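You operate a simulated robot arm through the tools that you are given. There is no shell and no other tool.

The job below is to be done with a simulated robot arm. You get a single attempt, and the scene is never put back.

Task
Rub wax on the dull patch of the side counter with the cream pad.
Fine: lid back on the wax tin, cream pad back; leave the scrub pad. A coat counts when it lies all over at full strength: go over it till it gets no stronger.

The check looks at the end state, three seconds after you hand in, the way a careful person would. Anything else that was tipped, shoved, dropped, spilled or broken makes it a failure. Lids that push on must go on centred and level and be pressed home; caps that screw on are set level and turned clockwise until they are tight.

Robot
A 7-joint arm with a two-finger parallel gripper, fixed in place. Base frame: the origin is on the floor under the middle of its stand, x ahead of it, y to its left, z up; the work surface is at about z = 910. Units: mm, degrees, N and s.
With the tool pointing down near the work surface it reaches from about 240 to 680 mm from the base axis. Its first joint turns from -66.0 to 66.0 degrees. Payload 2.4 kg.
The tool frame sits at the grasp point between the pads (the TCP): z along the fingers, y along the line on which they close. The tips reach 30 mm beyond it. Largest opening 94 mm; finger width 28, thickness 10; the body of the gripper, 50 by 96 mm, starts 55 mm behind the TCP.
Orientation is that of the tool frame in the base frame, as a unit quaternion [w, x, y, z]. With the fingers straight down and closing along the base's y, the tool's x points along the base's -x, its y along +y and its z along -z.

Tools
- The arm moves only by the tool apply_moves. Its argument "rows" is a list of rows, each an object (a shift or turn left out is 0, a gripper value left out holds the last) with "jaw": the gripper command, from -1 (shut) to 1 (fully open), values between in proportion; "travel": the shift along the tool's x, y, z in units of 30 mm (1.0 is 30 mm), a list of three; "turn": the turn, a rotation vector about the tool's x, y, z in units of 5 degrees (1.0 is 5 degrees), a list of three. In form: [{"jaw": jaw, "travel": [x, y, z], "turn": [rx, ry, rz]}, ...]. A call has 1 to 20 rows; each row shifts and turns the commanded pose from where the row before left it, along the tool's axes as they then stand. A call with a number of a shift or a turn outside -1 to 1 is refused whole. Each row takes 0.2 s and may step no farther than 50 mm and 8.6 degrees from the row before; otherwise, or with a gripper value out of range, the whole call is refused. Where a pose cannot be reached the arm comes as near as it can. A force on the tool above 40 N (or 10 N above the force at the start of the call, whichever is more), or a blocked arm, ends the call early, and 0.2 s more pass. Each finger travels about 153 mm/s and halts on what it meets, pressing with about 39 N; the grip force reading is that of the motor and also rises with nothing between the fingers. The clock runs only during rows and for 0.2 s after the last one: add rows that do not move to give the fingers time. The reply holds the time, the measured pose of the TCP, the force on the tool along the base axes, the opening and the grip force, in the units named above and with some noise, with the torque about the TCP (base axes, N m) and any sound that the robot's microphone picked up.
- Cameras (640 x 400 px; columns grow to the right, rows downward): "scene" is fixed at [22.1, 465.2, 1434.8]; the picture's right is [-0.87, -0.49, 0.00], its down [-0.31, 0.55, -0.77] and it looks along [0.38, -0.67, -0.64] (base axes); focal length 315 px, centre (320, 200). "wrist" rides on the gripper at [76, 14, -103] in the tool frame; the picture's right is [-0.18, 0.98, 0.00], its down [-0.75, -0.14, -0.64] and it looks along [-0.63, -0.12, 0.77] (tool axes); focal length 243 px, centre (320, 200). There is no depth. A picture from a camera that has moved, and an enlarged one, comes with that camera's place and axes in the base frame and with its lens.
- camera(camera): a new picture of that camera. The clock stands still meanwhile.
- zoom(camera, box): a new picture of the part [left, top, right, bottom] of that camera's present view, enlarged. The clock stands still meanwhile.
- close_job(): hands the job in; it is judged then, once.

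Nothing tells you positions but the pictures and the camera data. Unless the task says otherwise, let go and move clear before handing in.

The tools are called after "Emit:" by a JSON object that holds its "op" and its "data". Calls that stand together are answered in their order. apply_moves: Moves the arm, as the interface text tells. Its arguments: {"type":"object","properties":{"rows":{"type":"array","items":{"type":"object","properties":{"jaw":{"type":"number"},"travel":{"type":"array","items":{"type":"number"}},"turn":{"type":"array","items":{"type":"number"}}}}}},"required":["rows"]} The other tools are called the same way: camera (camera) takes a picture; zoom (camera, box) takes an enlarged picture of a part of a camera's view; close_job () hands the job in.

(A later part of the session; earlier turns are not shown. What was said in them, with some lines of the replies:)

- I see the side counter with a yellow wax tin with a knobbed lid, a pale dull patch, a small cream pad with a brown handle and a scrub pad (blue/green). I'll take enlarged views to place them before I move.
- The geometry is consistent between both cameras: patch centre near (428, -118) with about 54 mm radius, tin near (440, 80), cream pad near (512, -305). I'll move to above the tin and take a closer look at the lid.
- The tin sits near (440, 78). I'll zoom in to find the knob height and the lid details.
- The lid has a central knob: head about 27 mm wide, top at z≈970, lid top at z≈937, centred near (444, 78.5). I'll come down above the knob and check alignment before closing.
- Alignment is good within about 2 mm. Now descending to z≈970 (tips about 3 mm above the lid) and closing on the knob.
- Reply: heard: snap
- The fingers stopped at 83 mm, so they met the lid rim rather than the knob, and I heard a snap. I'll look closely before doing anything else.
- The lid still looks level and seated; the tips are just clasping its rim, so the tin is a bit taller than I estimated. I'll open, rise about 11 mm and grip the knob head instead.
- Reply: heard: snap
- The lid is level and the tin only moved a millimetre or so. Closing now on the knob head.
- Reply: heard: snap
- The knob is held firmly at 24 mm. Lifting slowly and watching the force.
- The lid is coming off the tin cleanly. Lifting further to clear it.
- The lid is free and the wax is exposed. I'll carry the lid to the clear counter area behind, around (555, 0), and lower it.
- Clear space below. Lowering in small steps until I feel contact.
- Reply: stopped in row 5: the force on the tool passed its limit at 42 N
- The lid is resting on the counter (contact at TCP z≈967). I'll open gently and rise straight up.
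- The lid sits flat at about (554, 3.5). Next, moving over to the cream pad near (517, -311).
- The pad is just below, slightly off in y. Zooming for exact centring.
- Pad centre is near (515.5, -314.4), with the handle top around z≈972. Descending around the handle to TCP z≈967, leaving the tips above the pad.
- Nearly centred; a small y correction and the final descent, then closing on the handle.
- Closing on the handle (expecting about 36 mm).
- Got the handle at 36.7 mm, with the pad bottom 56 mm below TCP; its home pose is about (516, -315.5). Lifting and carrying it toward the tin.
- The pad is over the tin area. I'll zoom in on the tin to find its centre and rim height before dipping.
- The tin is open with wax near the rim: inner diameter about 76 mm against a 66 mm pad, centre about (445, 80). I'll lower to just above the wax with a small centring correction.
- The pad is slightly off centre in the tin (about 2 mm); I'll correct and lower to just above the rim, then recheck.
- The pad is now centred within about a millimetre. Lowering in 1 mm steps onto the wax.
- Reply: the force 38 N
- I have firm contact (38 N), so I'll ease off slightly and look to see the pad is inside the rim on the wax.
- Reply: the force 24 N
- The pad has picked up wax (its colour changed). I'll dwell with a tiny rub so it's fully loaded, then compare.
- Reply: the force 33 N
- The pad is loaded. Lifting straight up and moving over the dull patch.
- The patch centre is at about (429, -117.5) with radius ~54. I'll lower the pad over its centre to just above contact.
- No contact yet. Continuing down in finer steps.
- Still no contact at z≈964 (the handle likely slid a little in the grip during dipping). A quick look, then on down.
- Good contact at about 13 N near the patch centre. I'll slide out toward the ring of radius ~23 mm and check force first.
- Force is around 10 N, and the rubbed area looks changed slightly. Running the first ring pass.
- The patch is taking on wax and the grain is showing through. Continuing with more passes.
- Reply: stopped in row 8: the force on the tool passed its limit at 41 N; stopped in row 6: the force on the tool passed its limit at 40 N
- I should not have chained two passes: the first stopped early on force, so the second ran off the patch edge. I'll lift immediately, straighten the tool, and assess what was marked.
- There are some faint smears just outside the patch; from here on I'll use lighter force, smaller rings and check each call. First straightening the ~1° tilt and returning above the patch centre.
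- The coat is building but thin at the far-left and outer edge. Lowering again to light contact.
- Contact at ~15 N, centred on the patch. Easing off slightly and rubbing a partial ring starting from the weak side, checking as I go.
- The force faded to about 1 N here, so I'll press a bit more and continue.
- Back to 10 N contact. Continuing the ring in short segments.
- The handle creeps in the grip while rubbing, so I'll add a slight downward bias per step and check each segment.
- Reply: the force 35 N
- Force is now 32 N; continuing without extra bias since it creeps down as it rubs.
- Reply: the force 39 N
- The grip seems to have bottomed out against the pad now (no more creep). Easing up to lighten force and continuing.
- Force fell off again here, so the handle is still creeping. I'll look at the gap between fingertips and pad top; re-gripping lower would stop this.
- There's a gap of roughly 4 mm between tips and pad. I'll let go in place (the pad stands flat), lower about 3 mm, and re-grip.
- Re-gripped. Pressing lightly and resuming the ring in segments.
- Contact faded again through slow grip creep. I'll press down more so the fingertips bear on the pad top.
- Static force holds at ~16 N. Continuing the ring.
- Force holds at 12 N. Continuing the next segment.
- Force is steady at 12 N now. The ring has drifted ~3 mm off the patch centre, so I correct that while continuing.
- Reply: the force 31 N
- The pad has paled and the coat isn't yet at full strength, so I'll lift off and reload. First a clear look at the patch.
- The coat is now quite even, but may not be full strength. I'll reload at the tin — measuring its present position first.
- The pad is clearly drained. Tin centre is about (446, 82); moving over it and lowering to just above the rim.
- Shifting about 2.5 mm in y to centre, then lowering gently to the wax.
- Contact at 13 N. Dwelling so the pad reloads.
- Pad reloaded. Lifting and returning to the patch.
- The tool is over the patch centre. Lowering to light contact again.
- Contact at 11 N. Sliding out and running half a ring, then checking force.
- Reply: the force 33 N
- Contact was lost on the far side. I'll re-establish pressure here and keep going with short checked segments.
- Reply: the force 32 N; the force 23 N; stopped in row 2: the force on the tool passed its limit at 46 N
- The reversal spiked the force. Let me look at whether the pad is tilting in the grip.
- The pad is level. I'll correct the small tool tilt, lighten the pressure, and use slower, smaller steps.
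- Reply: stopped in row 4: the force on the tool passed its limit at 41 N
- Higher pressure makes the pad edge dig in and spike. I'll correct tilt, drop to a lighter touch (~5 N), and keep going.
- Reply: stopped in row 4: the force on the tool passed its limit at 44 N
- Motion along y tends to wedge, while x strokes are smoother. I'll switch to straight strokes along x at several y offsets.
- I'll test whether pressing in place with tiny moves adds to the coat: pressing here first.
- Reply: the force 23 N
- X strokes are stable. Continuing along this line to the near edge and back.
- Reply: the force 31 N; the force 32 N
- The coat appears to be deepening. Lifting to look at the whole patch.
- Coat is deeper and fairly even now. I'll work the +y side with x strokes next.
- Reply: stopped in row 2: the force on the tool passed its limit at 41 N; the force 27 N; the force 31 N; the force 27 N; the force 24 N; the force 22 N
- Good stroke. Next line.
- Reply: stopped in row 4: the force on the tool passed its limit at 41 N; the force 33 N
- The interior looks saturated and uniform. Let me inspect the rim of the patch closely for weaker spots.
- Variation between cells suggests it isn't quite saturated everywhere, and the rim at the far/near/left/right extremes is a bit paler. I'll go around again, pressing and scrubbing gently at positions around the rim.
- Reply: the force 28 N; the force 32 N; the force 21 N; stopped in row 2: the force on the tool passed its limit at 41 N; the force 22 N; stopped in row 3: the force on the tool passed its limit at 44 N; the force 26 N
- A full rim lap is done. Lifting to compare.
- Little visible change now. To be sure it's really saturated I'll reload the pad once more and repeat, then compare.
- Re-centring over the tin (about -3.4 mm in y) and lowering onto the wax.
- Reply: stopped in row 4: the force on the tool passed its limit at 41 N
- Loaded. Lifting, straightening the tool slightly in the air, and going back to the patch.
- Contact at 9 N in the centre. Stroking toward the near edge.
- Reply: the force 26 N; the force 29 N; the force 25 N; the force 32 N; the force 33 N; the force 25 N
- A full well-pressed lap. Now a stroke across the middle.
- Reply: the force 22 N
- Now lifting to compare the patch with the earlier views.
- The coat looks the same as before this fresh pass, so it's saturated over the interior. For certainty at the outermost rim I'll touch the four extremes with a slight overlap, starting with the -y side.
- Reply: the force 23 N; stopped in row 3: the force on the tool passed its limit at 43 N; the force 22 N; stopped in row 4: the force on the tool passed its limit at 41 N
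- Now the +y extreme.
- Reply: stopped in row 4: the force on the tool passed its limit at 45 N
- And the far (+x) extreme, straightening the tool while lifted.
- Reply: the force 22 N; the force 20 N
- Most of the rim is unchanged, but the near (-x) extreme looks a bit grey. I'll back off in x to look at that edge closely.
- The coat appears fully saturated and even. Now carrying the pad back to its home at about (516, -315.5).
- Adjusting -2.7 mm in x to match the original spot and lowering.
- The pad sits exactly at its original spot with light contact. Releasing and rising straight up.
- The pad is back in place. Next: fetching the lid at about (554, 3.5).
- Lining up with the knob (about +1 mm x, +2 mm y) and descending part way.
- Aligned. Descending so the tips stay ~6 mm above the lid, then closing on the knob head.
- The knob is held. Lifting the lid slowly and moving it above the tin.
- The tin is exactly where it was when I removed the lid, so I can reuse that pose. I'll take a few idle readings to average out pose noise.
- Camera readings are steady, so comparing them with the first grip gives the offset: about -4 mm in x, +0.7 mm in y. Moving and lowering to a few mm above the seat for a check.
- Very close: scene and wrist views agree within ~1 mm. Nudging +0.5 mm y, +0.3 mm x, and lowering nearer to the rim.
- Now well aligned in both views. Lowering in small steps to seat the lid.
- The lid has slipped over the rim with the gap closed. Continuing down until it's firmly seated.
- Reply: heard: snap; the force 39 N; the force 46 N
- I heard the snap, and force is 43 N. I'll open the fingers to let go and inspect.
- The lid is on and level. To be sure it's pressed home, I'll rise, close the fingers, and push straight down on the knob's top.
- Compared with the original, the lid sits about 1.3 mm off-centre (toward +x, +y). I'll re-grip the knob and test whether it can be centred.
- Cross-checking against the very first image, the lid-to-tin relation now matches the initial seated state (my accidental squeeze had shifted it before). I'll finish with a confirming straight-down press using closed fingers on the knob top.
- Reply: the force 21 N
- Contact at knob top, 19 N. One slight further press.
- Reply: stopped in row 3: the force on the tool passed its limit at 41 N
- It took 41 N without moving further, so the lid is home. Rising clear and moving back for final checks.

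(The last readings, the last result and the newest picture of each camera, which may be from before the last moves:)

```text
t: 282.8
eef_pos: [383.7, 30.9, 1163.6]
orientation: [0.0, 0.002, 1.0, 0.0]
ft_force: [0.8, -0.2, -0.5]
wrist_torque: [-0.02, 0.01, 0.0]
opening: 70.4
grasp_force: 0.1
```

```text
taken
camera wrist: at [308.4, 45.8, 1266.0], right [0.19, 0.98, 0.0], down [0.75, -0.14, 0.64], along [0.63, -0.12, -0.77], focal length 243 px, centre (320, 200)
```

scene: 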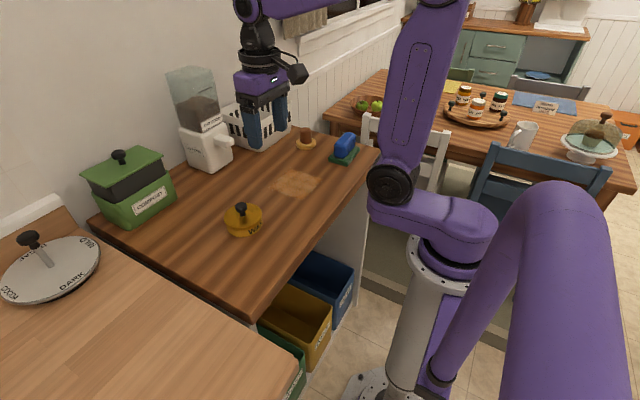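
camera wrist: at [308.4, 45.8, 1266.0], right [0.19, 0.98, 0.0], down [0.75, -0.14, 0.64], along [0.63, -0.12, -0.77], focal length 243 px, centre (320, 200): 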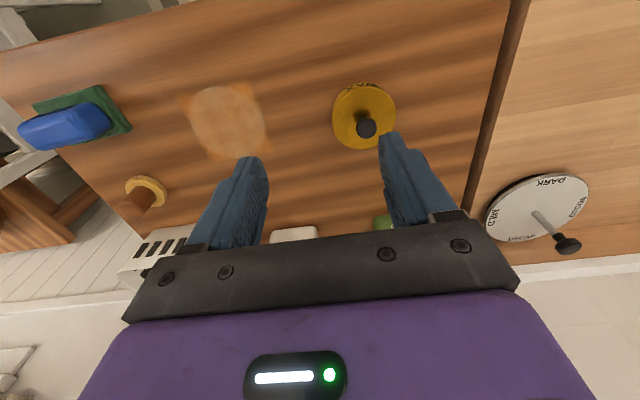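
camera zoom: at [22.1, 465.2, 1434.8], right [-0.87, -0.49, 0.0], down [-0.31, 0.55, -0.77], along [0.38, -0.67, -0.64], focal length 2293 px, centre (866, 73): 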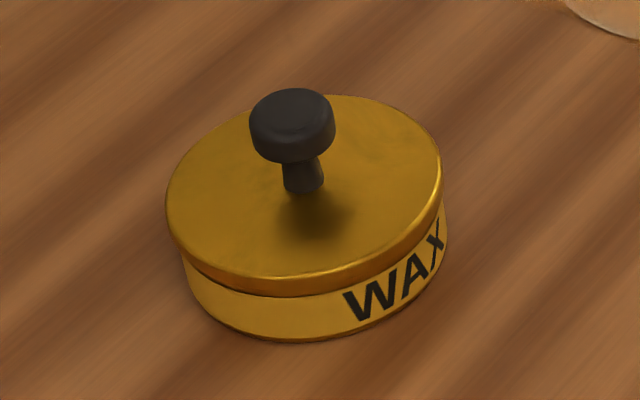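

Emit:
{"op": "zoom", "data": {"camera": "wrist", "box": [160, 60, 300, 170]}}

Emit:
{"op": "zoom", "data": {"camera": "scene", "box": [260, 160, 335, 210]}}

Emit:
{"op": "zoom", "data": {"camera": "wrist", "box": [310, 60, 420, 170]}}

```text
3.64 times, centred on (230, 115) of wrist
camera zoom: at [308.4, 45.8, 1266.0], right [0.19, 0.98, 0.0], down [0.75, -0.14, 0.64], along [0.63, -0.12, -0.77], focal length 882 px, centre (647, 509)
```

zoom: 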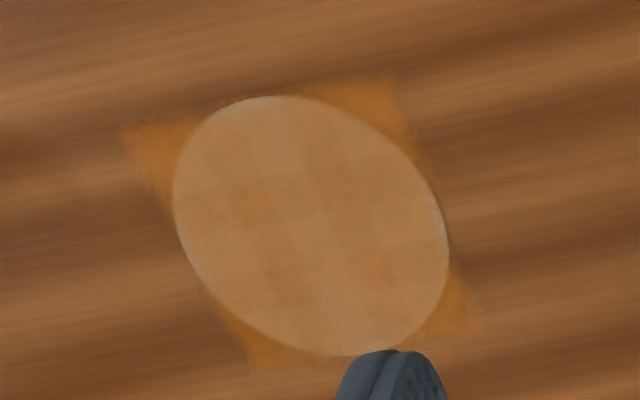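

```text
8.00 times, centred on (298, 185) of scene
camera zoom: at [22.1, 465.2, 1434.8], right [-0.87, -0.49, 0.0], down [-0.31, 0.55, -0.77], along [0.38, -0.67, -0.64], focal length 2522 px, centre (500, 320)
```

zoom: 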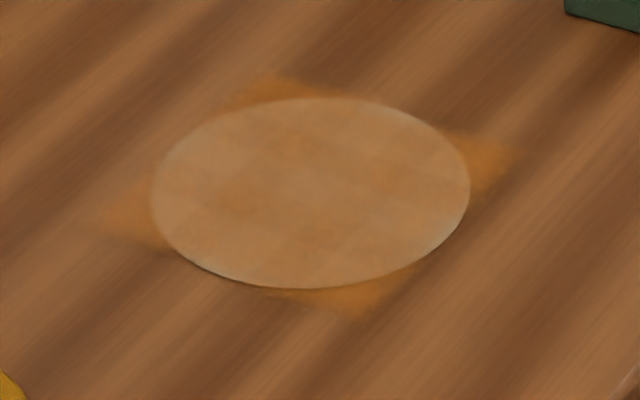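

```text
3.64 times, centred on (365, 115) of wrist
camera zoom: at [308.4, 45.8, 1266.0], right [0.19, 0.98, 0.0], down [0.75, -0.14, 0.64], along [0.63, -0.12, -0.77], focal length 882 px, centre (156, 509)
```

zoom: 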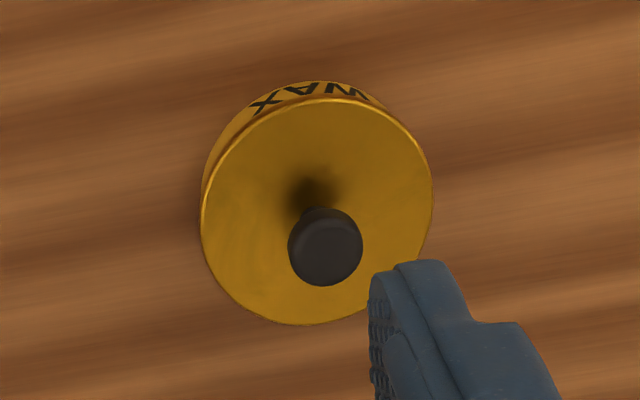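

The wax coat looks even over the whole patch, and it stopped getting stronger across the last two passes, including one with a freshly loaded pad. There is some faint wax just outside the patch edge from my earlier overrun.

The cream pad is back in its spot and the scrub pad is untouched. The lid is back on the tin, centred and level: it snapped shut and then took a 41 N press without moving further. The gripper is clear, so I'm handing in.

Emit:
{"op": "close_job", "data": {}}

```text
The job is handed in.
```

I handed the job in: the dull patch is waxed, the cream pad is back in its place, and the lid is on the wax tin. I haven't seen a result from the check.

- **Coat:** It looks even across the whole patch. It got no stronger over the last two rounds, the second with a freshly loaded pad. The very edge still looks slightly paler at four points. Going over those again changed nothing, so I took it to be how the picture draws the edge.
- **Wax outside the patch:** One rubbing pass ran past the edge because I sent two passes in a row without checking the first, which had stopped early. That and some overlap at the edge left faint amber marks just outside the patch. I had no way to remove them without the scrub pad, so they are still there.
- **Lid:** It snapped on centred and level, then took a 41 N press on the knob without moving further.
- **Tin and pads:** The tin moved about 2 mm early on, when I gripped the lid's rim by mistake. The cream pad is back on its original spot with wax still on it, and I didn't touch the scrub pad.
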